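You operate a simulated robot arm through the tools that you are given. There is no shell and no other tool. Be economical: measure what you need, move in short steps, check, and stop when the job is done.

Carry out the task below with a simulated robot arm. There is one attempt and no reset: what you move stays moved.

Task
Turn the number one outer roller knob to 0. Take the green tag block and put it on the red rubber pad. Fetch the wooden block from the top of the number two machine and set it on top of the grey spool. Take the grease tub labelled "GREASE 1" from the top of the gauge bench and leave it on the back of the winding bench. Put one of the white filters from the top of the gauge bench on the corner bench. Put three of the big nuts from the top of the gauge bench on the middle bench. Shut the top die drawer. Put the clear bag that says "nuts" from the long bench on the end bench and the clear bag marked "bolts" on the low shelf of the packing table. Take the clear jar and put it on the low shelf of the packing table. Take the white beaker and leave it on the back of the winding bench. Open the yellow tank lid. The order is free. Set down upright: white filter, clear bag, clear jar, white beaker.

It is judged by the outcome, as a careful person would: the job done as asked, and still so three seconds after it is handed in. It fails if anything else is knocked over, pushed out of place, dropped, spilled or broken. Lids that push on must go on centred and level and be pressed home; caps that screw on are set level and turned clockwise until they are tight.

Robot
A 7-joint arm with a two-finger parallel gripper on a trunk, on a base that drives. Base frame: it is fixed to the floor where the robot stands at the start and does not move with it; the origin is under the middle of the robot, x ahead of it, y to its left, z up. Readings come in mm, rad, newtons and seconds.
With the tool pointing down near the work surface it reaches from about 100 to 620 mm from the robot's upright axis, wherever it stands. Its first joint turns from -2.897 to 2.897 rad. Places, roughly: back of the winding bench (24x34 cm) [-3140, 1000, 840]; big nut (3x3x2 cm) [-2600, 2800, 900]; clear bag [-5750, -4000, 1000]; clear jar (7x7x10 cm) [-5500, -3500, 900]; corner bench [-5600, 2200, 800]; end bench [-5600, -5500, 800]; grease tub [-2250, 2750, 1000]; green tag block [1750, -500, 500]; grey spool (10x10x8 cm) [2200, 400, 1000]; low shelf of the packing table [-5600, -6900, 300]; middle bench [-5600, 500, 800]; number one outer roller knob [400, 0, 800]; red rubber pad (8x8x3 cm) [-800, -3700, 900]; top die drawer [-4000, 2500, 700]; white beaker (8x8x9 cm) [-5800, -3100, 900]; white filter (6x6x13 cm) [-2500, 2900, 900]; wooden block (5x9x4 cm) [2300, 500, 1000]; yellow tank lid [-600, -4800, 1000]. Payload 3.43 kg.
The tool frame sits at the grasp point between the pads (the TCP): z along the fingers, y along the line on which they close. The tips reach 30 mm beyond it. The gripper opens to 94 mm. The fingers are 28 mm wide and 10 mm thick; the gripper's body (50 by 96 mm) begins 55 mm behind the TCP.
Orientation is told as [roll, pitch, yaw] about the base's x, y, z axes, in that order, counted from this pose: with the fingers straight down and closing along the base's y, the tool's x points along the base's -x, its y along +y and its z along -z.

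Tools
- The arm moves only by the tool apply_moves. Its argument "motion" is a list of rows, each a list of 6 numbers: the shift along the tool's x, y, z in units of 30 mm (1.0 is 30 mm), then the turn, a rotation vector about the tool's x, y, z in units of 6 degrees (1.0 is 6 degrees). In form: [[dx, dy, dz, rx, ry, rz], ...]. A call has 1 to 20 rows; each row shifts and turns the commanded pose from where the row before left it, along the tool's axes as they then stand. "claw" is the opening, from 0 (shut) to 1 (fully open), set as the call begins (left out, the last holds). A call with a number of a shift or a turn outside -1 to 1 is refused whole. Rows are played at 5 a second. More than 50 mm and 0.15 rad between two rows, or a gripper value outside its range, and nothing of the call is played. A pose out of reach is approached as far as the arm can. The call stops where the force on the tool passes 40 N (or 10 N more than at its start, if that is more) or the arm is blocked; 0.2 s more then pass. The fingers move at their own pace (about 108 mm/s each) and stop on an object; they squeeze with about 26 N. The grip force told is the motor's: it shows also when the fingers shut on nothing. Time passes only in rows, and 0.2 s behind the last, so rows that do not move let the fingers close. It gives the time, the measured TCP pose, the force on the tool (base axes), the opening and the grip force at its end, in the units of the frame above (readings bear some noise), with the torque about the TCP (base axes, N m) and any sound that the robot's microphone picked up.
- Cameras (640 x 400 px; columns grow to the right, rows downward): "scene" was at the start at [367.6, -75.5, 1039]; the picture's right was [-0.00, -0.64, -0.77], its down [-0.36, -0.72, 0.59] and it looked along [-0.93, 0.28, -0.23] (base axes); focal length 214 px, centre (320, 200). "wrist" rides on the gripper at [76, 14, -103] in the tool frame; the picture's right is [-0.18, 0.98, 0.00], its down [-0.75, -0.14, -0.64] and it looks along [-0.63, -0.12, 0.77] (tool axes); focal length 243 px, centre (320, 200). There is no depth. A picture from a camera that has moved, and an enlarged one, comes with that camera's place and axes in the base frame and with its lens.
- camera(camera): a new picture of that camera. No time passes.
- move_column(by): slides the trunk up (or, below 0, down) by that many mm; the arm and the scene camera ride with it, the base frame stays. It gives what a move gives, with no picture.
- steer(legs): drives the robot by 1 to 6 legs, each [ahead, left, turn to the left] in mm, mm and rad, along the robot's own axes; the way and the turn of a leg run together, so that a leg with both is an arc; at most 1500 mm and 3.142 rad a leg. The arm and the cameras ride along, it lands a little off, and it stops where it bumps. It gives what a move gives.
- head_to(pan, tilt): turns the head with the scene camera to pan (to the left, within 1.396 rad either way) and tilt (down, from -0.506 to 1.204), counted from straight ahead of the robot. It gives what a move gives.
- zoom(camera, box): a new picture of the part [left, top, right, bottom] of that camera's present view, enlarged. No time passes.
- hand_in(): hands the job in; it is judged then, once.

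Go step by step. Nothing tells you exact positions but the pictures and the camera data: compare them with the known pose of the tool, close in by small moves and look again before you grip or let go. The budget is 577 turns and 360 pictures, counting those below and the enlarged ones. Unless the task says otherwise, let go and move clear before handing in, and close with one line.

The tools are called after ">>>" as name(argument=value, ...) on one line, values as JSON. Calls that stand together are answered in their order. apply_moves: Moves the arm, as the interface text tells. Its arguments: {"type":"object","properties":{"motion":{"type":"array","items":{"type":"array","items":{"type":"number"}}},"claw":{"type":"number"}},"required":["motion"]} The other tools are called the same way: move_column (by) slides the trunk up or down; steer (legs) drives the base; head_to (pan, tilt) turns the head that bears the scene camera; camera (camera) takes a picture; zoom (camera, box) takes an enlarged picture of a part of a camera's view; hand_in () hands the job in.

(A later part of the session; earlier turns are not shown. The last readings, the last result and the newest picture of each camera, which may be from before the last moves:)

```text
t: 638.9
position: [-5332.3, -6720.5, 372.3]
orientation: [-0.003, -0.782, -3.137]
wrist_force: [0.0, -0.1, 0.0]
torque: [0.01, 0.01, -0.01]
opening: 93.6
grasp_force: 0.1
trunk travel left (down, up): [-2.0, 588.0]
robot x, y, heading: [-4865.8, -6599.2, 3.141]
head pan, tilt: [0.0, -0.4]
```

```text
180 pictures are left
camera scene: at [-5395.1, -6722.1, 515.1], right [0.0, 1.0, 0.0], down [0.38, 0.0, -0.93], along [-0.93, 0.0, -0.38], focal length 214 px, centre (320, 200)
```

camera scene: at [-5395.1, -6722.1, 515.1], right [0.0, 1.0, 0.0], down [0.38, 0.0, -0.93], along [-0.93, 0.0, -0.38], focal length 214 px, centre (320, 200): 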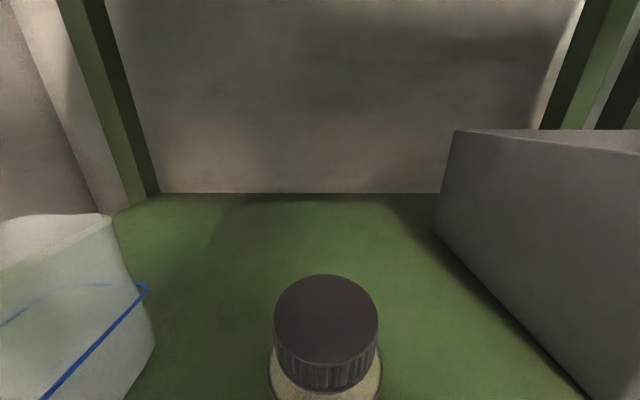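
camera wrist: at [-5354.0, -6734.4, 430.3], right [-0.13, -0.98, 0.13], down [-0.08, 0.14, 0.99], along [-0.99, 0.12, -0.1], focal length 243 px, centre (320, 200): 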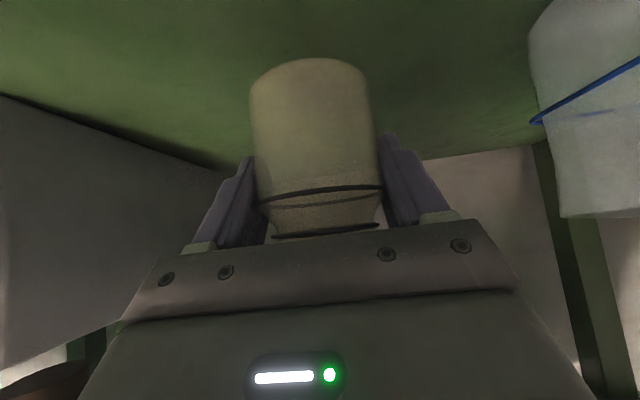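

Jar stands upright on the shelf. Back out, raise, and go for the beaker behind the yellow box.

>>> steer(legs=[[-260, 0, 0]])

>>> move_column(by=400)

>>> apply_moves(motion=[[-0.707, 0, -0.707, 0, 0, 0], [-0.707, 0, -0.707, 0, 0, 0], [-0.707, 0, -0.707, 0, 0, 0], [-0.707, 0, -0.707, 0, 0, 0], [-0.707, 0, -0.707, 0, 0, 0], [-0.707, 0, -0.707, 0, 0, 0], [-0.707, 0, -0.707, 0, 0, 0], [-0.707, 0, -0.707, 0, 0, 0], [-0.707, 0, -0.707, 0, 0, 0], [-0.707, 0, -0.707, 0, 0, 0], [-0.707, 0, -0.707, 0, 0, 0]])

>>> steer(legs=[[0, -1500, 0], [0, -1500, 0], [0, -250, 0]])

>>> head_to(pan=0, tilt=0.1)

```text
t: 640.7
position: [-5075.7, -6720.3, 373.3]
orientation: [-0.002, -0.783, 3.14]
wrist_force: [0.2, 0.8, 0.5]
torque: [-0.03, -0.01, -0.01]
opening: 94.1
grasp_force: 0.1
trunk travel left (down, up): [-2.0, 588.0]
robot x, y, heading: [-4613.3, -6604.6, 3.137]
head pan, tilt: [0.0, -0.4]
```

```text
t: 644.5
position: [-5075.7, -6719.4, 773.4]
orientation: [-0.002, -0.784, 3.142]
wrist_force: [0.0, 0.1, 0.0]
torque: [-0.03, 0.03, -0.05]
opening: 93.9
grasp_force: 0.1
trunk travel left (down, up): [-402.0, 188.0]
robot x, y, heading: [-4608.1, -6599.2, 3.142]
head pan, tilt: [0.0, -0.4]
```

```text
t: 646.9
position: [-5075.1, -6721.3, 1104.5]
orientation: [-0.002, -0.783, 3.142]
wrist_force: [0.1, -0.2, 0.1]
torque: [-0.05, 0.0, 0.0]
opening: 93.9
grasp_force: 0.0
trunk travel left (down, up): [-402.0, 188.0]
robot x, y, heading: [-4611.0, -6603.1, 3.133]
head pan, tilt: [0.0, -0.4]
```

```text
t: 662.7
position: [-5016.7, -3493.5, 1105.6]
orientation: [0.001, -0.784, 3.13]
wrist_force: [0.2, -0.5, -0.1]
torque: [-0.03, 0.03, -0.02]
opening: 93.9
grasp_force: 0.1
trunk travel left (down, up): [-402.0, 188.0]
robot x, y, heading: [-4548.8, -3379.1, 3.127]
head pan, tilt: [0.0, -0.4]
```

```text
t: 663.6
position: [-5015.9, -3494.1, 1105.0]
orientation: [-0.001, -0.782, 3.133]
wrist_force: [0.4, 0.3, 0.3]
torque: [0.0, -0.01, -0.02]
opening: 94.1
grasp_force: 0.1
trunk travel left (down, up): [-402.0, 188.0]
robot x, y, heading: [-4548.3, -3378.9, 3.123]
head pan, tilt: [0.0, 0.099]
```

>>> apply_moves(motion=[[-0.707, 0, -0.707, 0, 0, 0], [-0.707, 0, -0.707, 0, 0, 0]])

>>> steer(legs=[[600, -70, 0.012]])

>>> camera(camera="scene")

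```text
t: 664.2
position: [-5015.4, -3494.4, 1165.7]
orientation: [-0.002, -0.783, 3.133]
wrist_force: [0.4, 0.3, 1.1]
torque: [0.01, -0.01, 0.03]
opening: 93.9
grasp_force: 0.0
trunk travel left (down, up): [-402.0, 188.0]
robot x, y, heading: [-4548.5, -3383.3, 3.13]
head pan, tilt: [0.0, 0.099]
```

```text
t: 667.7
position: [-5620.0, -3429.2, 1164.5]
orientation: [-0.003, -0.785, -3.132]
wrist_force: [0.0, -0.8, -0.4]
torque: [0.02, -0.02, 0.02]
opening: 94.0
grasp_force: 0.1
trunk travel left (down, up): [-402.0, 188.0]
robot x, y, heading: [-5149.0, -3301.8, -3.138]
head pan, tilt: [0.0, 0.099]
```

```text
179 pictures are left
camera scene: at [-5666.0, -3430.8, 1263.6], right [-0.01, 1.0, 0.0], down [0.78, 0.01, -0.63], along [-0.63, 0.0, -0.78], focal length 214 px, centre (320, 200)
```

scene: 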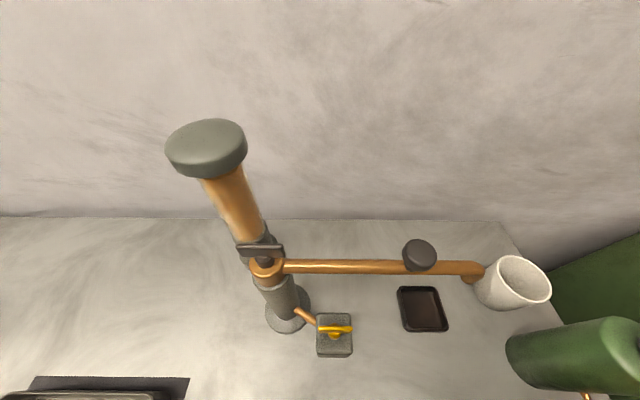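

The beaker (≈ (−5785, −3112)) sits between a copper spout (end ≈ (−5753, −3259, 1025)) and a green bottle. I'll look from above it.

>>> apply_moves(motion=[[-0.707, -1, -0.707, 0, 0, 0], [-0.707, -1, -0.707, 0, 0, 0], [0, -1, 0, 0, 0, 0], [0, -1, 0, 0, 0, 0], [0, -1, 0, 0, 0, 0], [0, -1, 0, 0, 0, 0], [0, -1, 0, 0, 0, 0]])

>>> head_to(pan=0, tilt=0.5)

>>> camera(camera="scene")

>>> camera(camera="wrist")

```text
t: 669.3
position: [-5619.8, -3219.6, 1224.5]
orientation: [-0.001, -0.784, -3.133]
wrist_force: [-0.3, 0.6, -0.4]
torque: [0.02, 0.01, -0.01]
opening: 94.1
grasp_force: 0.2
trunk travel left (down, up): [-402.0, 188.0]
robot x, y, heading: [-5154.1, -3308.0, -3.136]
head pan, tilt: [0.0, 0.099]
```

```text
t: 670.1
position: [-5620.0, -3219.8, 1225.1]
orientation: [-0.002, -0.785, -3.134]
wrist_force: [0.0, 0.0, -0.1]
torque: [0.01, 0.01, -0.02]
opening: 94.1
grasp_force: 0.0
trunk travel left (down, up): [-402.0, 188.0]
robot x, y, heading: [-5156.1, -3304.6, -3.134]
head pan, tilt: [0.0, 0.499]
```

```text
178 pictures are left
camera scene: at [-5639.9, -3222.3, 1299.1], right [-0.01, 1.0, 0.0], down [0.96, 0.01, -0.28], along [-0.28, 0.0, -0.96], focal length 214 px, centre (320, 200)
```

scene: 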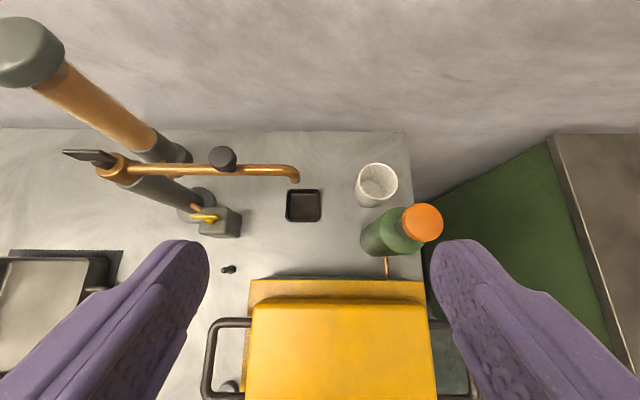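

```text
177 pictures are left
camera wrist: at [-5493.9, -3233.6, 1243.7], right [-0.12, -0.98, 0.13], down [-0.08, 0.14, 0.99], along [-0.99, 0.11, -0.1], focal length 243 px, centre (320, 200)
```

wrist: 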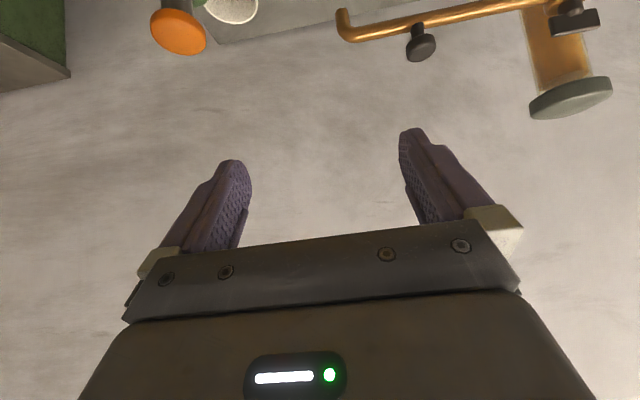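

Tool-down with the fingers closing along x and the camera on the −y side avoids both the spout and bottle. I'll straighten, yaw +90° and drive slightly closer.

>>> apply_moves(motion=[[0, 0, 0, 0, 1, 0], [0, 0, 0, 0, 1, 0], [0, 0, 0, 0, 1, 0], [0, 0, 0, 0, 1, 0], [0, 0, 0, 0, 1, 0], [0, 0, 0, 0, 1, 0], [0, 0, 0, 0, 1, 0], [0, 0, 0, 0, 0.5, 0]])

>>> apply_moves(motion=[[0, 0, 0, 0, 0, 1], [0, 0, 0, 0, 0, 1], [0, 0, 0, 0, 0, 1], [0, 0, 0, 0, 0, 1], [0, 0, 0, 0, 0, 1], [0, 0, 0, 0, 0, 1], [0, 0, 0, 0, 0, 1], [0, 0, 0, 0, 0, 1], [0, 0, 0, 0, 0, 1], [0, 0, 0, 0, 0, 1], [0, 0, 0, 0, 0, 1], [0, 0, 0, 0, 0, 1], [0, 0, 0, 0, 0, 1], [0, 0, 0, 0, 0, 1], [0, 0, 0, 0, 0, 1]])

>>> steer(legs=[[55, 0, 0]])

```text
t: 671.9
position: [-5620.3, -3219.2, 1225.3]
orientation: [-0.001, 0.004, -3.135]
wrist_force: [-0.3, 0.9, -0.7]
torque: [0.01, -0.01, 0.0]
opening: 94.0
grasp_force: 0.1
trunk travel left (down, up): [-402.0, 188.0]
robot x, y, heading: [-5154.9, -3305.1, -3.141]
head pan, tilt: [0.0, 0.499]
```

```text
t: 675.1
position: [-5621.2, -3218.6, 1225.2]
orientation: [-0.003, -0.003, 1.576]
wrist_force: [0.3, 0.0, 0.1]
torque: [-0.01, 0.02, 0.02]
opening: 94.2
grasp_force: 0.1
trunk travel left (down, up): [-402.0, 188.0]
robot x, y, heading: [-5152.3, -3305.3, -3.139]
head pan, tilt: [0.0, 0.499]
```

```text
t: 676.1
position: [-5670.3, -3217.4, 1225.1]
orientation: [-0.004, 0.0, 1.572]
wrist_force: [-0.7, 0.8, -0.1]
torque: [-0.01, -0.02, -0.01]
opening: 94.2
grasp_force: 0.0
trunk travel left (down, up): [-402.0, 188.0]
robot x, y, heading: [-5201.1, -3308.8, 3.14]
head pan, tilt: [0.0, 0.499]
```

>>> apply_moves(motion=[[-1, 1, 0, 0, 0, 0], [-1, 1, 0, 0, 0, 0], [-1, 1, 0, 0, 0, 0], [-0.4, 0.66, 1, 0, 0, 0], [0, 0, 1, 0, 0, 0]])

>>> camera(camera="scene")

>>> camera(camera="wrist")

```text
t: 677.3
position: [-5778.4, -3115.8, 1167.3]
orientation: [-0.002, -0.002, 1.573]
wrist_force: [-0.7, 0.5, -0.2]
torque: [-0.02, -0.03, -0.01]
opening: 94.1
grasp_force: 0.0
trunk travel left (down, up): [-402.0, 188.0]
robot x, y, heading: [-5201.4, -3304.7, 3.143]
head pan, tilt: [0.0, 0.499]
```

```text
176 pictures are left
camera scene: at [-5780.4, -3053.1, 1207.4], right [1.0, 0.0, 0.0], down [0.0, -0.88, 0.48], along [0.0, -0.48, -0.88], focal length 214 px, centre (320, 200)
```

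scene: 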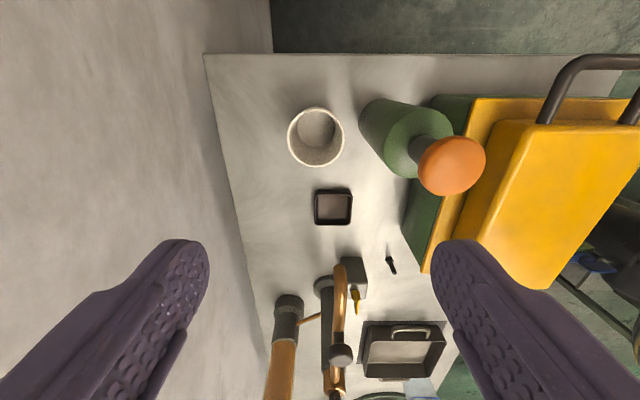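

```text
175 pictures are left
camera wrist: at [-5792.7, -3191.6, 1269.2], right [-0.98, 0.18, 0.0], down [0.14, 0.75, 0.64], along [0.12, 0.63, -0.77], focal length 243 px, centre (320, 200)
```

wrist: 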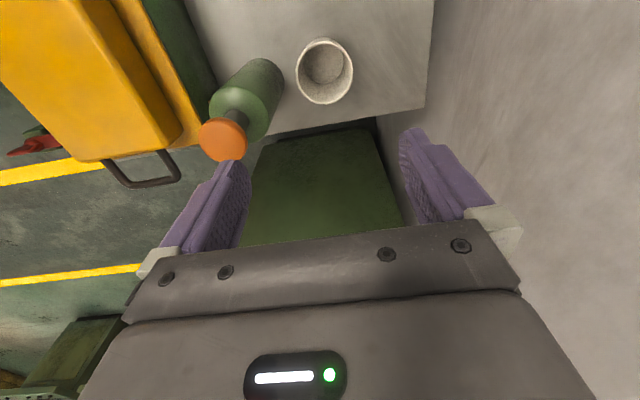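

>>> apply_moves(motion=[[0, 0.25, 0, 0, 0, 0], [0, 0, 1, 0, 0, 0], [0, 0, 1, 0, 0, 0], [0, 0, 1, 0, 0, 0], [0, 0, 1, 0, 0, 0], [0, 0, 1, 0, 0, 0]])

>>> camera(camera="scene")

>>> camera(camera="wrist")

```text
t: 678.7
position: [-5785.8, -3114.7, 1015.1]
orientation: [0.0, -0.002, 1.571]
wrist_force: [0.1, 0.0, 0.5]
torque: [-0.01, -0.02, 0.01]
opening: 94.0
grasp_force: 0.0
trunk travel left (down, up): [-402.0, 188.0]
robot x, y, heading: [-5201.4, -3311.6, 3.14]
head pan, tilt: [0.0, 0.499]
```

```text
174 pictures are left
camera scene: at [-5786.9, -3053.3, 1055.6], right [1.0, 0.0, 0.0], down [0.0, -0.88, 0.48], along [0.0, -0.48, -0.88], focal length 214 px, centre (320, 200)
```

scene: 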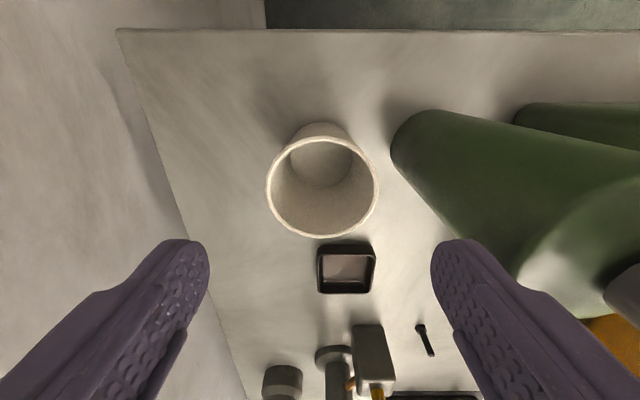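

```text
173 pictures are left
camera wrist: at [-5799.2, -3191.8, 1117.4], right [-0.98, 0.18, 0.0], down [0.14, 0.75, 0.64], along [0.12, 0.63, -0.77], focal length 243 px, centre (320, 200)
```

wrist: 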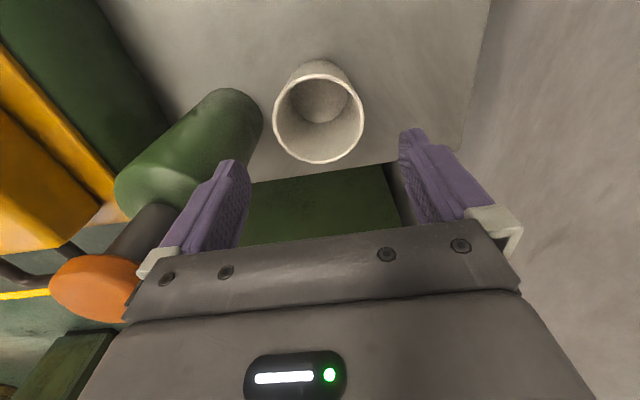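

>>> apply_moves(motion=[[0, 0.03, 0.5, 0, 0, 0], [0, 0, 0.5, 0, 0, 0], [0, 0, 0.5, 0, 0, 0], [0, 0, 0.5, 0, 0, 0]])

>>> camera(camera="wrist")

>>> camera(camera="scene")

```text
t: 679.7
position: [-5786.5, -3116.5, 955.1]
orientation: [-0.002, -0.002, 1.571]
wrist_force: [0.2, -1.0, 0.0]
torque: [0.02, 0.03, -0.01]
opening: 94.0
grasp_force: 0.0
trunk travel left (down, up): [-402.0, 188.0]
robot x, y, heading: [-5202.9, -3307.3, 3.146]
head pan, tilt: [0.0, 0.499]
```

```text
172 pictures are left
camera wrist: at [-5801.1, -3192.4, 1056.8], right [-0.98, 0.18, 0.0], down [0.14, 0.75, 0.64], along [0.12, 0.63, -0.77], focal length 243 px, centre (320, 200)
```

wrist: 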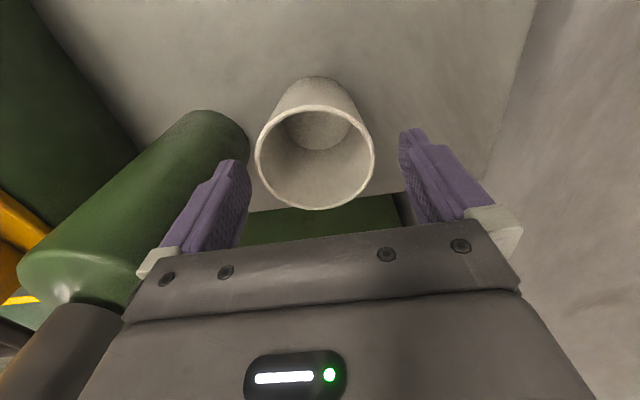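

```text
171 pictures are left
camera scene: at [-5788.8, -3054.0, 995.0], right [1.0, 0.0, 0.0], down [0.0, -0.88, 0.48], along [0.0, -0.48, -0.88], focal length 214 px, centre (320, 200)
```

scene: 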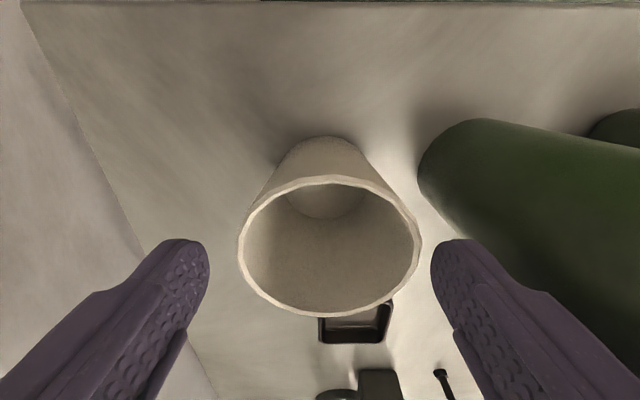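

>>> apply_moves(motion=[[0, -0.11, 0, 0, 0, 0], [0, 0, 0.4, 0, 0, 0], [0, 0, 0.4, 0, 0, 0], [0, 0, 0.4, 0, 0, 0], [0, 0, 0.4, 0, 0, 0]])

>>> camera(camera="scene")

```text
t: 680.9
position: [-5783.2, -3116.2, 905.8]
orientation: [-0.003, 0.0, 1.572]
wrist_force: [-0.1, 0.1, 0.0]
torque: [-0.01, 0.01, 0.03]
opening: 93.9
grasp_force: 0.0
trunk travel left (down, up): [-402.0, 188.0]
robot x, y, heading: [-5203.0, -3307.0, 3.139]
head pan, tilt: [0.0, 0.499]
```

```text
170 pictures are left
camera scene: at [-5785.7, -3054.1, 946.6], right [1.0, 0.0, 0.0], down [0.0, -0.88, 0.48], along [0.0, -0.48, -0.88], focal length 214 px, centre (320, 200)
```

scene: 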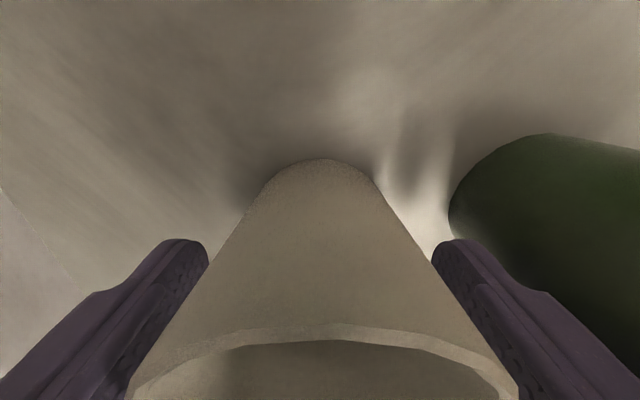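

>>> apply_moves(motion=[[0, 0, 0.2, 0, 0, 0], [0, 0, 0, 0, 0, 0]])

>>> apply_moves(motion=[[0, 0, 0, 0, 0, 0], [0, 0, 0, 0, 0, 0], [0, 0, 0, 0, 0, 0]], claw=0.5)

>>> apply_moves(motion=[[0, 0, -0.5, 0, 0, 0], [0, 0, -0.5, 0, 0, 0], [0, 0, -1, 0, 0, 0], [0, 0, -1, 0, 0, 0]])

>>> camera(camera="wrist")

```text
t: 681.5
position: [-5784.3, -3117.9, 900.6]
orientation: [-0.002, -0.002, 1.573]
wrist_force: [0.9, 0.3, 1.0]
torque: [0.03, 0.01, 0.0]
opening: 94.0
grasp_force: 0.0
trunk travel left (down, up): [-402.0, 188.0]
robot x, y, heading: [-5201.0, -3307.0, 3.14]
head pan, tilt: [0.0, 0.499]
```

```text
t: 682.3
position: [-5782.6, -3115.8, 900.1]
orientation: [-0.003, -0.002, 1.571]
wrist_force: [-0.2, -0.3, -0.8]
torque: [0.01, 0.0, -0.01]
opening: 72.8
grasp_force: 26.1
trunk travel left (down, up): [-402.0, 188.0]
robot x, y, heading: [-5199.7, -3308.1, 3.147]
head pan, tilt: [0.0, 0.499]
```

```text
t: 683.3
position: [-5781.8, -3117.7, 991.8]
orientation: [-0.001, -0.003, 1.573]
wrist_force: [-0.1, 0.0, 0.0]
torque: [0.02, 0.03, 0.02]
opening: 72.8
grasp_force: 25.8
trunk travel left (down, up): [-402.0, 188.0]
robot x, y, heading: [-5202.7, -3309.2, 3.138]
head pan, tilt: [0.0, 0.499]
```

```text
169 pictures are left
camera wrist: at [-5796.3, -3193.9, 1093.7], right [-0.98, 0.18, 0.0], down [0.14, 0.75, 0.64], along [0.12, 0.63, -0.77], focal length 243 px, centre (320, 200)
```

wrist: 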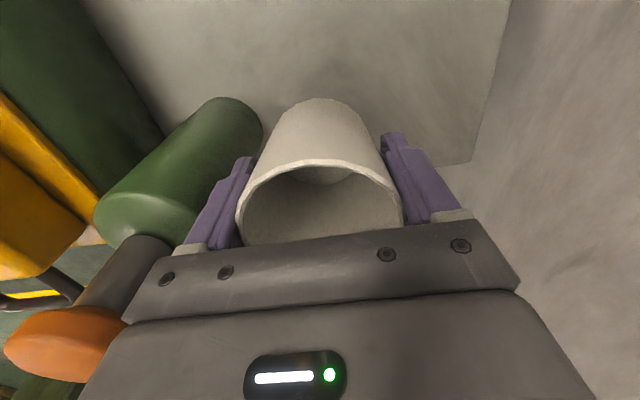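

Beaker held. Raise high over the box and retract.

>>> apply_moves(motion=[[0, 0, -1, 0, 0, 0], [0, 0, -1, 0, 0, 0], [0, 0, -1, 0, 0, 0], [0, 0, -1, 0, 0, 0], [0, 0, -1, 0, 0, 0], [0, 0, -1, 0, 0, 0], [0, 0, -1, 0, 0, 0], [0, -1, 0, 0, 0, 0], [0.5, -1, 0, 0, 0, 0], [1, -1, 0, 0, 0, 0], [1, -1, 0, 0, 0, 0], [1, -1, 0, 0, 0, 0]])

>>> steer(legs=[[-700, 0, 0], [0, -1000, 0]])

```text
t: 685.9
position: [-5633.4, -3223.7, 1200.9]
orientation: [-0.001, -0.002, 1.574]
wrist_force: [0.7, -0.2, 0.0]
torque: [0.03, 0.03, 0.02]
opening: 73.1
grasp_force: 25.8
trunk travel left (down, up): [-402.0, 188.0]
robot x, y, heading: [-5203.1, -3308.6, 3.138]
head pan, tilt: [0.0, 0.499]
```

```text
t: 694.6
position: [-4926.7, -2196.3, 1199.8]
orientation: [-0.001, -0.002, 1.565]
wrist_force: [0.3, 0.7, 0.4]
torque: [-0.03, -0.01, -0.02]
opening: 72.8
grasp_force: 26.3
trunk travel left (down, up): [-402.0, 188.0]
robot x, y, heading: [-4499.3, -2285.2, 3.134]
head pan, tilt: [0.0, 0.499]
```

>>> apply_moves(motion=[[0, 0, 0, 0, 0, -1], [0, 0, 0, 0, 0, -1], [0, 0, 0, 0, 0, -1], [0, 0, 0, 0, 0, -1], [0, 0, 0, 0, 0, -1], [0, 0, 0, 0, 0, -1], [0, 0, 0, 0, 0, -1], [0, 0, 0, 0, 0, -1], [0, 0, 0, 0, 0, -1], [0, 0, 0, 0, 0, -1], [0, 0, 0, 0, 0, -1], [0, 0, 0, 0, 0, -1], [0, 0, 0, 0, 0, -1], [0, 0, 0, 0, 0, -1], [0, 0, 0, 0, 0, -1]])

>>> steer(legs=[[0, 0, -1.563], [400, 0, 0]])

>>> head_to(pan=0, tilt=-0.506)

>>> camera(camera="scene")

>>> head_to(pan=-0.9, tilt=-0.506)

>>> camera(camera="scene")

```text
t: 697.8
position: [-4926.9, -2195.0, 1200.2]
orientation: [-0.002, 0.002, 3.137]
wrist_force: [-1.2, 1.1, -0.9]
torque: [-0.01, 0.01, -0.02]
opening: 72.4
grasp_force: 26.0
trunk travel left (down, up): [-402.0, 188.0]
robot x, y, heading: [-4494.5, -2283.5, 3.132]
head pan, tilt: [0.0, 0.499]
```

```text
t: 704.1
position: [-4380.1, -1463.8, 1198.7]
orientation: [-0.002, 0.003, 1.535]
wrist_force: [0.3, 0.1, -0.6]
torque: [-0.01, -0.02, 0.03]
opening: 72.9
grasp_force: 25.9
trunk travel left (down, up): [-402.0, 188.0]
robot x, y, heading: [-4480.8, -1892.3, 1.536]
head pan, tilt: [0.0, 0.499]
```

```text
t: 705.4
position: [-4379.6, -1464.6, 1199.7]
orientation: [-0.002, 0.003, 1.536]
wrist_force: [-0.8, 0.1, -1.2]
torque: [-0.03, -0.02, -0.01]
opening: 72.8
grasp_force: 26.6
trunk travel left (down, up): [-402.0, 188.0]
robot x, y, heading: [-4483.9, -1892.6, 1.536]
head pan, tilt: [0.0, -0.499]
```

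```text
168 pictures are left
camera scene: at [-4376.1, -1315.8, 1263.8], right [1.0, -0.04, 0.0], down [-0.03, -0.88, -0.48], along [0.02, 0.48, -0.88], focal length 214 px, centre (320, 200)
```

scene: 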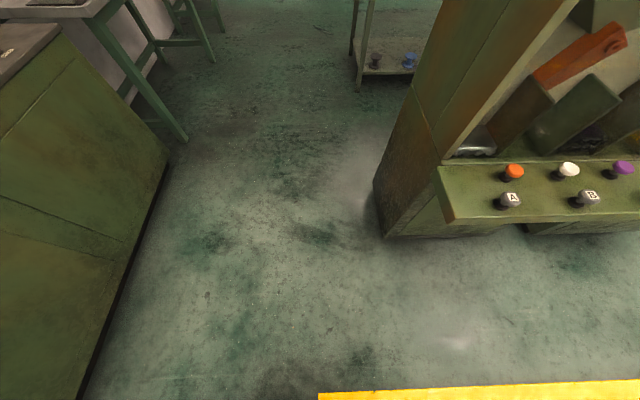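

```text
t: 706.6
position: [-4379.6, -1464.3, 1199.9]
orientation: [-0.002, 0.002, 1.538]
wrist_force: [-0.5, -0.9, -0.9]
torque: [-0.01, 0.02, -0.04]
opening: 72.8
grasp_force: 26.3
trunk travel left (down, up): [-402.0, 188.0]
robot x, y, heading: [-4480.4, -1891.6, 1.535]
head pan, tilt: [-0.901, -0.499]
```

```text
167 pictures are left
camera scene: at [-4323.7, -1317.6, 1289.3], right [0.62, -0.02, 0.78], down [0.34, -0.89, -0.3], along [0.7, 0.45, -0.55], focal length 214 px, centre (320, 200)
```

scene: 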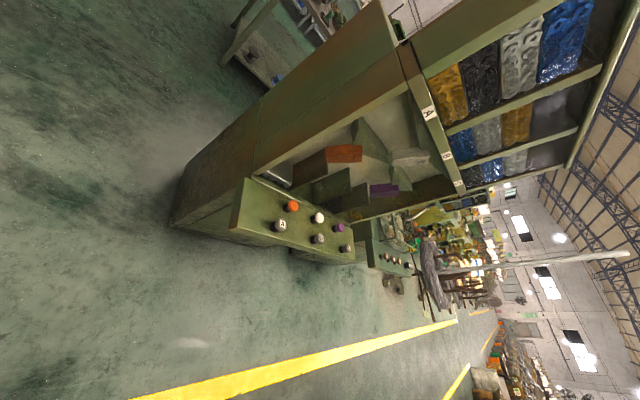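

>>> steer(legs=[[0, 120, 0.035], [1500, 0, 0], [200, 0, 0]])

>>> head_to(pan=0, tilt=-0.506)

>>> apply_moves(motion=[[0, 0, 0, 0, -1, 0], [0, 0, 0, 0, -1, 0], [0, 0, 0, 0, -1, 0], [0, 0, 0, 0, -1, 0]])

>>> camera(camera="scene")

>>> head_to(pan=-0.8, tilt=-0.4)

>>> camera(camera="scene")

```text
t: 716.0
position: [-4498.3, 219.3, 1199.7]
orientation: [-0.002, 0.002, 1.564]
wrist_force: [0.4, 0.5, -0.9]
torque: [-0.06, 0.05, 0.01]
opening: 72.7
grasp_force: 26.2
trunk travel left (down, up): [-402.0, 188.0]
robot x, y, heading: [-4587.3, -216.6, 1.555]
head pan, tilt: [-0.901, -0.499]
```

```text
t: 717.1
position: [-4498.3, 218.4, 1200.6]
orientation: [-0.002, 0.002, 1.564]
wrist_force: [0.3, -0.4, -0.6]
torque: [-0.02, -0.01, 0.0]
opening: 72.9
grasp_force: 25.9
trunk travel left (down, up): [-402.0, 188.0]
robot x, y, heading: [-4590.4, -216.4, 1.563]
head pan, tilt: [0.0, -0.499]
```

```text
t: 718.1
position: [-4498.6, 217.2, 1201.2]
orientation: [-0.003, -0.419, 1.565]
wrist_force: [0.3, 0.0, 0.4]
torque: [-0.01, 0.02, 0.0]
opening: 72.8
grasp_force: 25.9
trunk travel left (down, up): [-402.0, 188.0]
robot x, y, heading: [-4591.0, -213.5, 1.564]
head pan, tilt: [0.0, -0.499]
```

```text
166 pictures are left
camera scene: at [-4499.9, 327.4, 1320.0], right [1.0, -0.01, 0.0], down [0.0, -0.61, -0.79], along [0.01, 0.79, -0.61], focal length 214 px, centre (320, 200)
```

scene: 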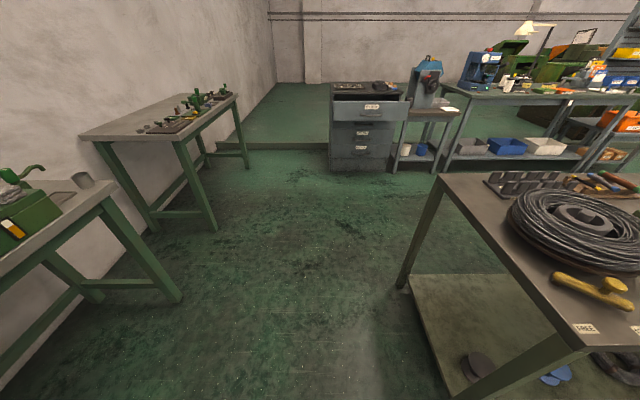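

```text
t: 719.3
position: [-4499.0, 217.7, 1200.6]
orientation: [0.0, -0.418, 1.563]
wrist_force: [-0.8, -1.1, -1.3]
torque: [-0.02, -0.01, -0.04]
opening: 72.8
grasp_force: 25.9
trunk travel left (down, up): [-402.0, 188.0]
robot x, y, heading: [-4587.9, -214.3, 1.557]
head pan, tilt: [-0.799, -0.4]
```

```text
165 pictures are left
camera scene: at [-4447.7, 314.6, 1331.3], right [0.69, -0.29, 0.66], down [0.27, -0.73, -0.62], along [0.66, 0.61, -0.43], focal length 214 px, centre (320, 200)
```

scene: 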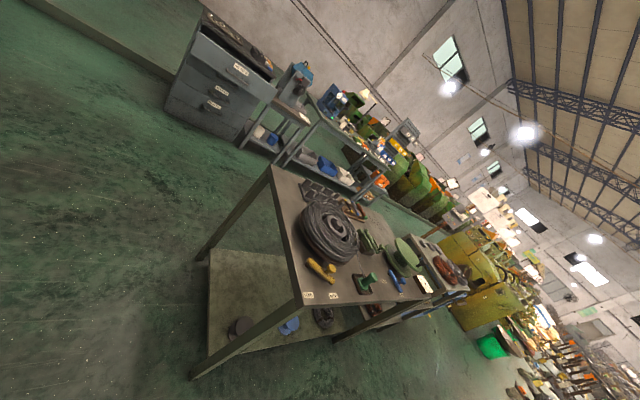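

>>> zoom(camera="scene", box=[200, 150, 480, 350])

>>> head_to(pan=-0.3, tilt=-0.45)

>>> zoom(camera="scene", box=[240, 0, 640, 250])

```text
2.00 times, centred on (340, 250) of scene
camera zoom: at [-4447.7, 314.6, 1331.3], right [0.69, -0.29, 0.66], down [0.27, -0.73, -0.62], along [0.66, 0.61, -0.43], focal length 429 px, centre (280, 100)
```

zoom: 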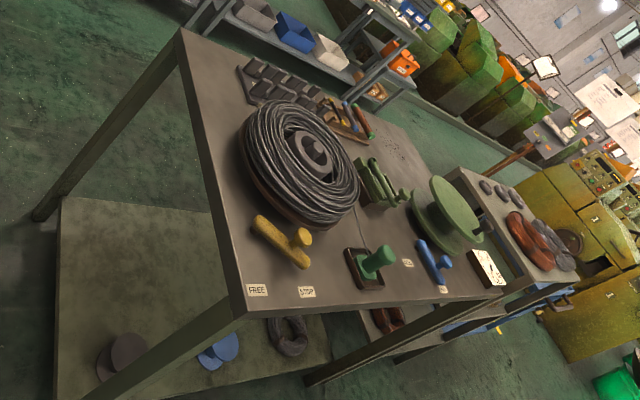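

```text
t: 720.2
position: [-4498.7, 217.6, 1200.2]
orientation: [-0.002, -0.416, 1.563]
wrist_force: [-1.1, 0.1, -0.6]
torque: [0.01, 0.02, 0.02]
opening: 72.9
grasp_force: 26.6
trunk travel left (down, up): [-402.0, 188.0]
robot x, y, heading: [-4591.3, -211.9, 1.558]
head pan, tilt: [-0.3, -0.45]
```

```text
1.60 times, centred on (440, 125) of scene
camera zoom: at [-4479.3, 324.5, 1318.2], right [0.95, -0.13, 0.27], down [0.13, -0.66, -0.74], along [0.27, 0.74, -0.61], focal length 343 px, centre (128, 320)
```

zoom: 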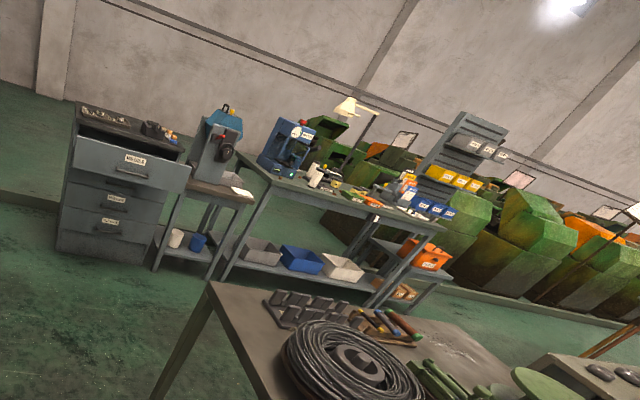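

The winding bench's back is its +y side; I'll drive around to its north side and face −y.

>>> apply_moves(motion=[[0, 0, 0, 0, 1, 0], [0, 0, 0, 0, 1, 0], [0, 0, 0, 0, 1, 0], [0, 0, 0, 0, 1, 0]])

>>> steer(legs=[[0, 0, 0.013], [1500, 0, 0], [380, 0, 0], [0, 0, -3.141], [0, 1450, 0]])

>>> head_to(pan=0, tilt=-0.5)

>>> camera(camera="scene")

```text
t: 721.2
position: [-4498.8, 218.5, 1200.0]
orientation: [0.0, 0.002, 1.564]
wrist_force: [-0.5, -0.7, -1.3]
torque: [0.0, 0.01, -0.01]
opening: 72.7
grasp_force: 26.1
trunk travel left (down, up): [-402.0, 188.0]
robot x, y, heading: [-4591.8, -215.2, 1.556]
head pan, tilt: [-0.3, -0.45]
```

```text
t: 745.4
position: [-3268.9, 1127.6, 1200.6]
orientation: [-0.002, 0.001, -1.64]
wrist_force: [0.2, -0.3, -0.3]
torque: [0.03, 0.02, 0.03]
opening: 72.7
grasp_force: 26.3
trunk travel left (down, up): [-402.0, 188.0]
robot x, y, heading: [-3151.6, 1555.0, -1.642]
head pan, tilt: [-0.3, -0.45]
```

```text
t: 746.2
position: [-3268.4, 1127.3, 1199.9]
orientation: [-0.001, 0.002, -1.639]
wrist_force: [-0.1, -0.1, -0.7]
torque: [0.0, 0.02, -0.02]
opening: 72.8
grasp_force: 26.2
trunk travel left (down, up): [-402.0, 188.0]
robot x, y, heading: [-3152.8, 1555.2, -1.639]
head pan, tilt: [0.0, -0.499]
```

```text
162 pictures are left
camera scene: at [-3280.9, 975.9, 1263.9], right [-1.0, 0.07, 0.0], down [0.06, 0.88, -0.48], along [-0.04, -0.48, -0.88], focal length 214 px, centre (320, 200)
```

scene: 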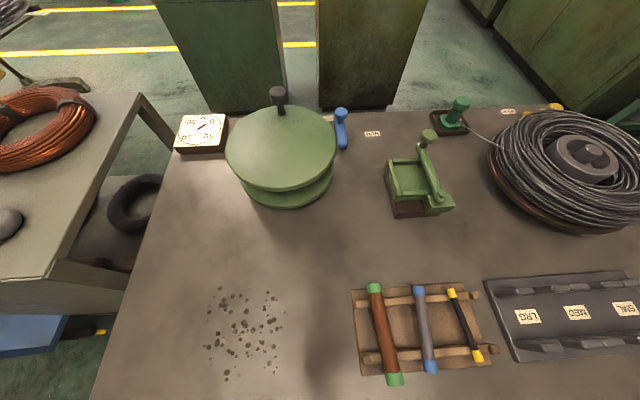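

The back area with speckles at about (−3147, 987) is free. I'll set the beaker at (−3200, 990).

>>> apply_moves(motion=[[-1, 1, 0, 0, 0, 0], [-1, 1, 0, 0, 0, 0], [-1, 0.58, 0, 0, 0, 0], [-1, 0, 1, 0, 0, 0], [-0.4, 0, 1, 0, 0, 0], [0, 0, 1, 0, 0, 0], [0, 0, 1, 0, 0, 0], [0, 0, 1, 0, 0, 0], [0, 0, 1, 0, 0, 0]])

>>> head_to(pan=0, tilt=0.4)

>>> camera(camera="scene")

>>> camera(camera="wrist")

```text
t: 748.2
position: [-3200.4, 991.4, 1020.0]
orientation: [-0.002, 0.002, -1.642]
wrist_force: [0.6, -0.2, -0.7]
torque: [-0.01, 0.0, 0.02]
opening: 73.1
grasp_force: 26.2
trunk travel left (down, up): [-402.0, 188.0]
robot x, y, heading: [-3149.8, 1553.7, -1.644]
head pan, tilt: [0.0, -0.499]
```

```text
t: 749.4
position: [-3200.3, 992.4, 1021.6]
orientation: [-0.001, 0.002, -1.643]
wrist_force: [0.5, 0.9, 0.0]
torque: [-0.05, -0.02, -0.04]
opening: 72.8
grasp_force: 26.1
trunk travel left (down, up): [-402.0, 188.0]
robot x, y, heading: [-3152.3, 1555.6, -1.642]
head pan, tilt: [0.0, 0.4]
```

```text
161 pictures are left
camera scene: at [-3207.1, 917.4, 1059.0], right [-1.0, 0.07, 0.0], down [0.06, 0.92, 0.39], along [0.03, 0.39, -0.92], focal length 214 px, centre (320, 200)
```

scene: 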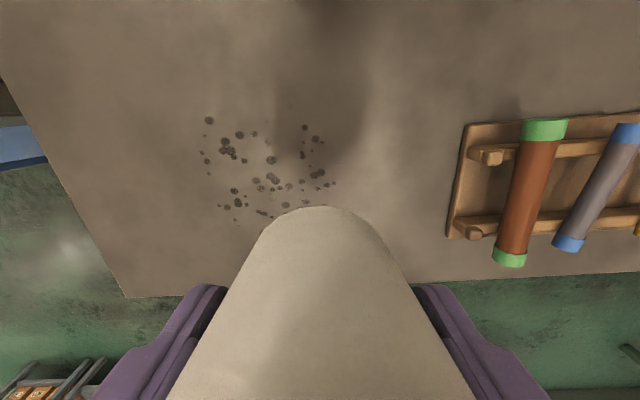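

```text
160 pictures are left
camera wrist: at [-3180.6, 1066.9, 1122.9], right [0.97, -0.25, 0.0], down [-0.19, -0.74, 0.64], along [-0.16, -0.62, -0.77], focal length 243 px, centre (320, 200)
```

wrist: 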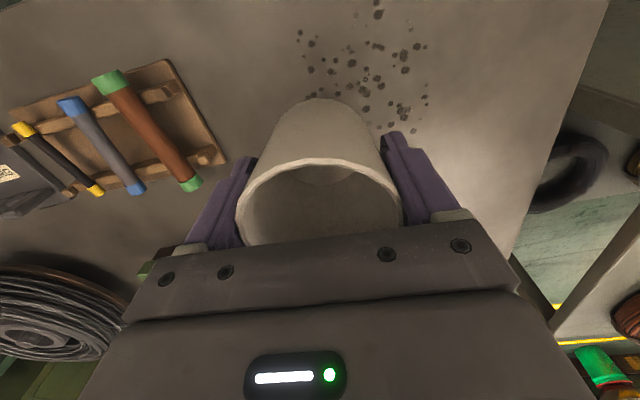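

>>> apply_moves(motion=[[0, 0, 1, 0, 0, 0], [0, 0, 1, 0, 0, 0], [0, 0, 1, 0, 0, 0], [0, 0, 0.8, 0, 0, 0], [0, 0, 0.2, 0, 0, 0], [0, 0, 0, 0, 0, 0]])

>>> apply_moves(motion=[[0, 0, 0.1, 0, 0, 0], [0, 0, 0.1, 0, 0, 0], [0, 0, 0, 0, 0, 0]])

```text
t: 750.8
position: [-3200.2, 992.4, 899.4]
orientation: [-0.003, 0.0, -1.64]
wrist_force: [1.3, -1.1, 12.3]
torque: [0.2, 0.0, 0.01]
opening: 72.6
grasp_force: 26.3
trunk travel left (down, up): [-402.0, 188.0]
robot x, y, heading: [-3152.1, 1554.2, -1.648]
head pan, tilt: [0.0, 0.4]
```

```text
t: 751.6
position: [-3200.8, 990.2, 894.2]
orientation: [-0.003, 0.002, -1.64]
wrist_force: [1.1, -3.3, 19.9]
torque: [-0.09, 0.06, -0.02]
opening: 72.8
grasp_force: 26.3
trunk travel left (down, up): [-402.0, 188.0]
robot x, y, heading: [-3151.3, 1553.6, -1.644]
head pan, tilt: [0.0, 0.4]
```

>>> apply_moves(motion=[[0, 0, -0.05, 0, 0, 0], [0, 0, 0, 0, 0, 0]])

>>> apply_moves(motion=[[0, 0, 0, 0, 0, 0], [0, 0, 0, 0, 0, 0], [0, 0, -0.5, 0, 0, 0], [0, 0, -1, 0, 0, 0], [0, 0, -1, 0, 0, 0], [0, 0, -1, 0, 0, 0], [0, 0, -1, 0, 0, 0], [0, 0, -1, 0, 0, 0]], claw=1)

>>> camera(camera="wrist")

```text
t: 752.2
position: [-3200.2, 991.5, 894.8]
orientation: [0.0, 0.004, -1.641]
wrist_force: [1.5, -1.2, 5.5]
torque: [-0.16, 0.09, 0.02]
opening: 72.9
grasp_force: 26.0
trunk travel left (down, up): [-402.0, 188.0]
robot x, y, heading: [-3147.9, 1553.3, -1.644]
head pan, tilt: [0.0, 0.4]
```

```text
t: 754.0
position: [-3197.7, 992.1, 1060.6]
orientation: [-0.001, 0.002, -1.641]
wrist_force: [-0.6, 0.3, 0.2]
torque: [0.02, 0.02, 0.02]
opening: 93.8
grasp_force: 0.0
trunk travel left (down, up): [-402.0, 188.0]
robot x, y, heading: [-3153.9, 1552.0, -1.642]
head pan, tilt: [0.0, 0.4]
```

```text
159 pictures are left
camera wrist: at [-3179.2, 1066.0, 1163.6], right [0.97, -0.25, 0.0], down [-0.19, -0.74, 0.64], along [-0.16, -0.62, -0.77], focal length 243 px, centre (320, 200)
```

wrist: 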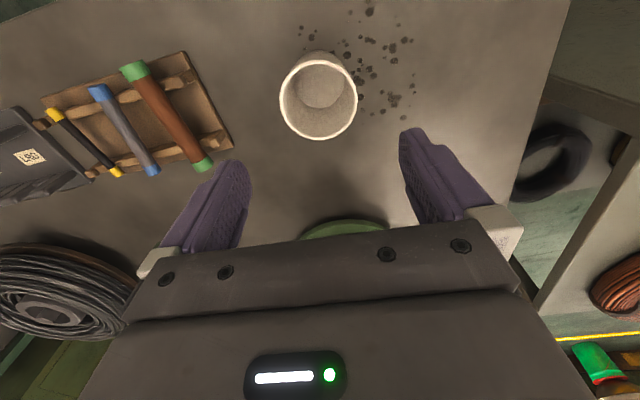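

Beaker stands on the winding bench's back. Now turn to the gauge bench behind me.

>>> apply_moves(motion=[[0, 0, -1, 0, 0, 0], [0, 0, -1, 0, 0, 0], [0, 0, -1, 0, 0, 0], [0, 0, -1, 0, 0, 0], [1, 0, 0, 0, 0, 0], [1, 0, 0, 0, 0, 0], [1, 0, 0, 0, 0, 0], [1, 0, 0, 0, 0, 0], [1, 0, 0, 0, 0, 0]])

>>> steer(legs=[[-100, 0, 0], [0, 0, -3.07], [0, -650, 0]])

>>> head_to(pan=0, tilt=-0.506)

>>> apply_moves(motion=[[0, 0, 0, 0, -1, 0], [0, 0, 0, 0, -1, 0], [0, 0, 0, 0, -1, 0]])

>>> camera(camera="scene")

```text
t: 756.0
position: [-3188.5, 1140.6, 1180.1]
orientation: [-0.002, 0.001, -1.641]
wrist_force: [0.3, -0.9, -0.1]
torque: [0.02, -0.01, -0.01]
opening: 94.2
grasp_force: 0.1
trunk travel left (down, up): [-402.0, 188.0]
robot x, y, heading: [-3150.8, 1548.0, -1.643]
head pan, tilt: [0.0, 0.4]
```

```text
t: 767.5
position: [-2503.6, 2099.3, 1180.0]
orientation: [-0.001, 0.002, 1.62]
wrist_force: [0.7, -0.2, -0.5]
torque: [-0.03, 0.01, 0.0]
opening: 94.0
grasp_force: 0.0
trunk travel left (down, up): [-402.0, 188.0]
robot x, y, heading: [-2492.2, 1685.0, 1.619]
head pan, tilt: [0.0, 0.4]
```

```text
t: 768.7
position: [-2503.9, 2098.8, 1181.1]
orientation: [-0.003, 0.001, 1.619]
wrist_force: [0.5, -0.2, 0.5]
torque: [0.02, 0.02, -0.02]
opening: 93.9
grasp_force: 0.0
trunk travel left (down, up): [-402.0, 188.0]
robot x, y, heading: [-2497.3, 1679.8, 1.615]
head pan, tilt: [0.0, -0.499]
```

```text
t: 769.5
position: [-2504.2, 2098.3, 1180.1]
orientation: [-0.002, -0.314, 1.622]
wrist_force: [-0.1, 1.0, -0.3]
torque: [0.02, 0.0, 0.0]
opening: 93.9
grasp_force: 0.0
trunk travel left (down, up): [-402.0, 188.0]
robot x, y, heading: [-2493.2, 1682.7, 1.617]
head pan, tilt: [0.0, -0.499]
```

```text
158 pictures are left
camera scene: at [-2512.5, 2219.9, 1287.8], right [1.0, 0.05, 0.0], down [0.04, -0.69, -0.73], along [-0.03, 0.73, -0.69], focal length 214 px, centre (320, 200)
```

scene: 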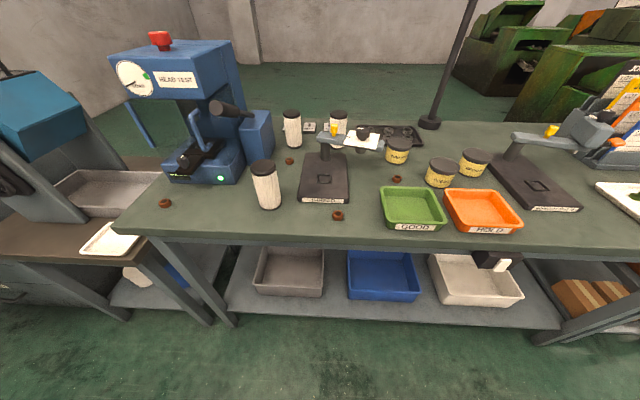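

>>> zoom(camera="scene", box=[230, 95, 390, 245])

>>> zoom(camera="scene", box=[360, 120, 520, 220])

```text
2.67 times, centred on (310, 170) of scene
camera zoom: at [-2512.5, 2219.9, 1287.8], right [1.0, 0.05, 0.0], down [0.04, -0.69, -0.73], along [-0.03, 0.73, -0.69], focal length 572 px, centre (347, 280)
```

zoom: 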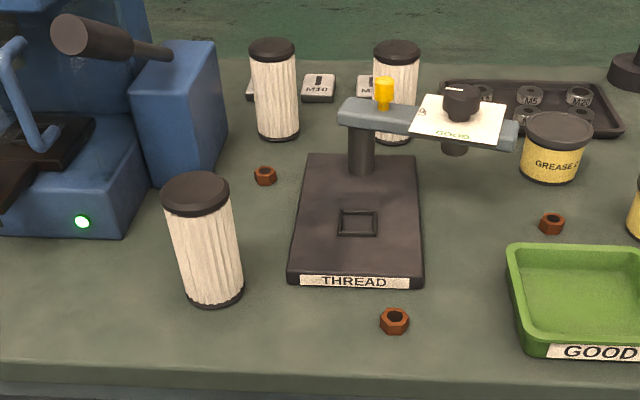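

```text
4.00 times, centred on (440, 170) of scene
camera zoom: at [-2512.5, 2219.9, 1287.8], right [1.0, 0.05, 0.0], down [0.04, -0.69, -0.73], along [-0.03, 0.73, -0.69], focal length 858 px, centre (-160, 320)
```

zoom: 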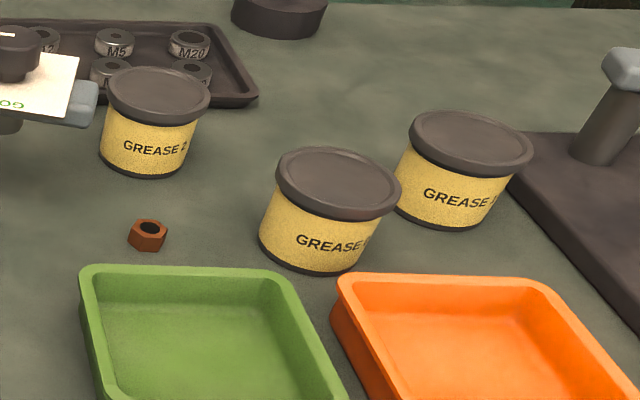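

>>> zoom(camera="scene", box=[424, 158, 496, 203])

>>> zoom(camera="scene", box=[380, 135, 420, 165])

```text
8.89 times, centred on (460, 180) of scene
camera zoom: at [-2512.5, 2219.9, 1287.8], right [1.0, 0.05, 0.0], down [0.04, -0.69, -0.73], along [-0.03, 0.73, -0.69], focal length 1906 px, centre (-924, 373)
```

zoom: 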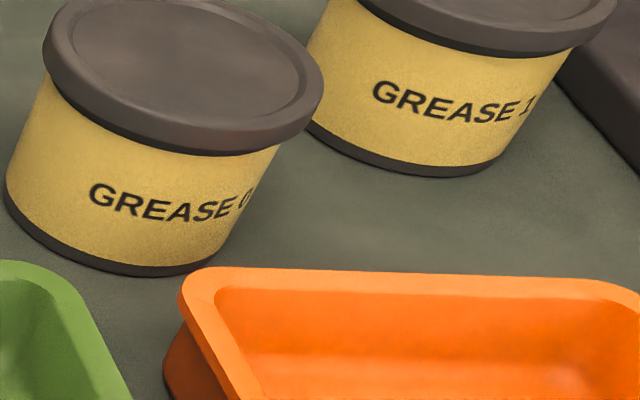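

```text
13.33 times, centred on (400, 150) of scene
camera zoom: at [-2512.5, 2219.9, 1287.8], right [1.0, 0.05, 0.0], down [0.04, -0.69, -0.73], along [-0.03, 0.73, -0.69], focal length 2860 px, centre (-747, 867)
```

zoom: 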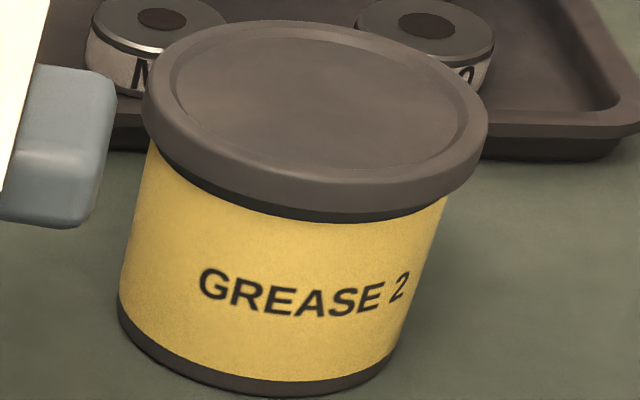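

GREASE 1 is the right-hand rear tub. I'll move in front of it.

>>> apply_moves(motion=[[0, 0, 0, 0, 1, 0], [0, 0, 0, 0, 1, 0], [0, 0, 0, 0, 1, 0]])

>>> steer(legs=[[0, 0, -0.048], [0, -350, 0], [480, 0, 0]])

>>> head_to(pan=0, tilt=-0.1)

>>> camera(camera="scene")

>>> camera(camera="wrist")

```text
t: 770.3
position: [-2506.2, 2098.4, 1180.7]
orientation: [-0.002, 0.003, 1.621]
wrist_force: [0.4, -0.4, -0.3]
torque: [0.03, -0.02, 0.02]
opening: 94.1
grasp_force: 0.1
trunk travel left (down, up): [-402.0, 188.0]
robot x, y, heading: [-2491.3, 1686.0, 1.617]
head pan, tilt: [0.0, -0.499]
```

```text
t: 775.4
position: [-2136.8, 2581.4, 1179.9]
orientation: [-0.003, 0.0, 1.568]
wrist_force: [-0.1, 0.2, -0.3]
torque: [0.0, -0.03, 0.01]
opening: 94.1
grasp_force: 0.1
trunk travel left (down, up): [-402.0, 188.0]
robot x, y, heading: [-2147.1, 2161.5, 1.563]
head pan, tilt: [0.0, -0.499]
```

```text
t: 776.2
position: [-2137.0, 2579.2, 1180.3]
orientation: [0.0, 0.001, 1.568]
wrist_force: [-0.3, 1.1, -0.9]
torque: [0.0, 0.0, -0.04]
opening: 93.9
grasp_force: 0.0
trunk travel left (down, up): [-402.0, 188.0]
robot x, y, heading: [-2145.4, 2165.1, 1.562]
head pan, tilt: [0.0, -0.099]
```

```text
153 pictures are left
camera scene: at [-2138.0, 2696.9, 1224.6], right [1.0, 0.0, 0.0], down [0.0, -1.0, -0.1], along [0.0, 0.1, -1.0], focal length 214 px, centre (320, 200)
```

scene: 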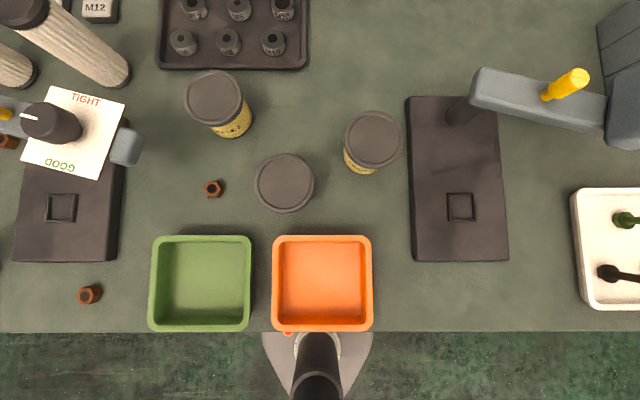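

```text
152 pictures are left
camera wrist: at [-2151.3, 2503.6, 1283.0], right [-0.98, 0.19, 0.0], down [0.14, 0.75, 0.64], along [0.12, 0.63, -0.77], focal length 243 px, centre (320, 200)
```

wrist: 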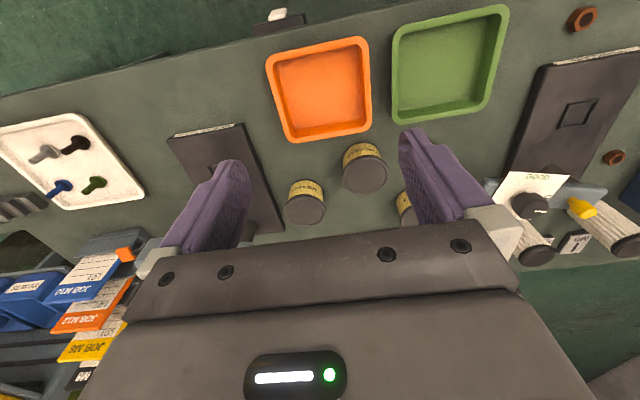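

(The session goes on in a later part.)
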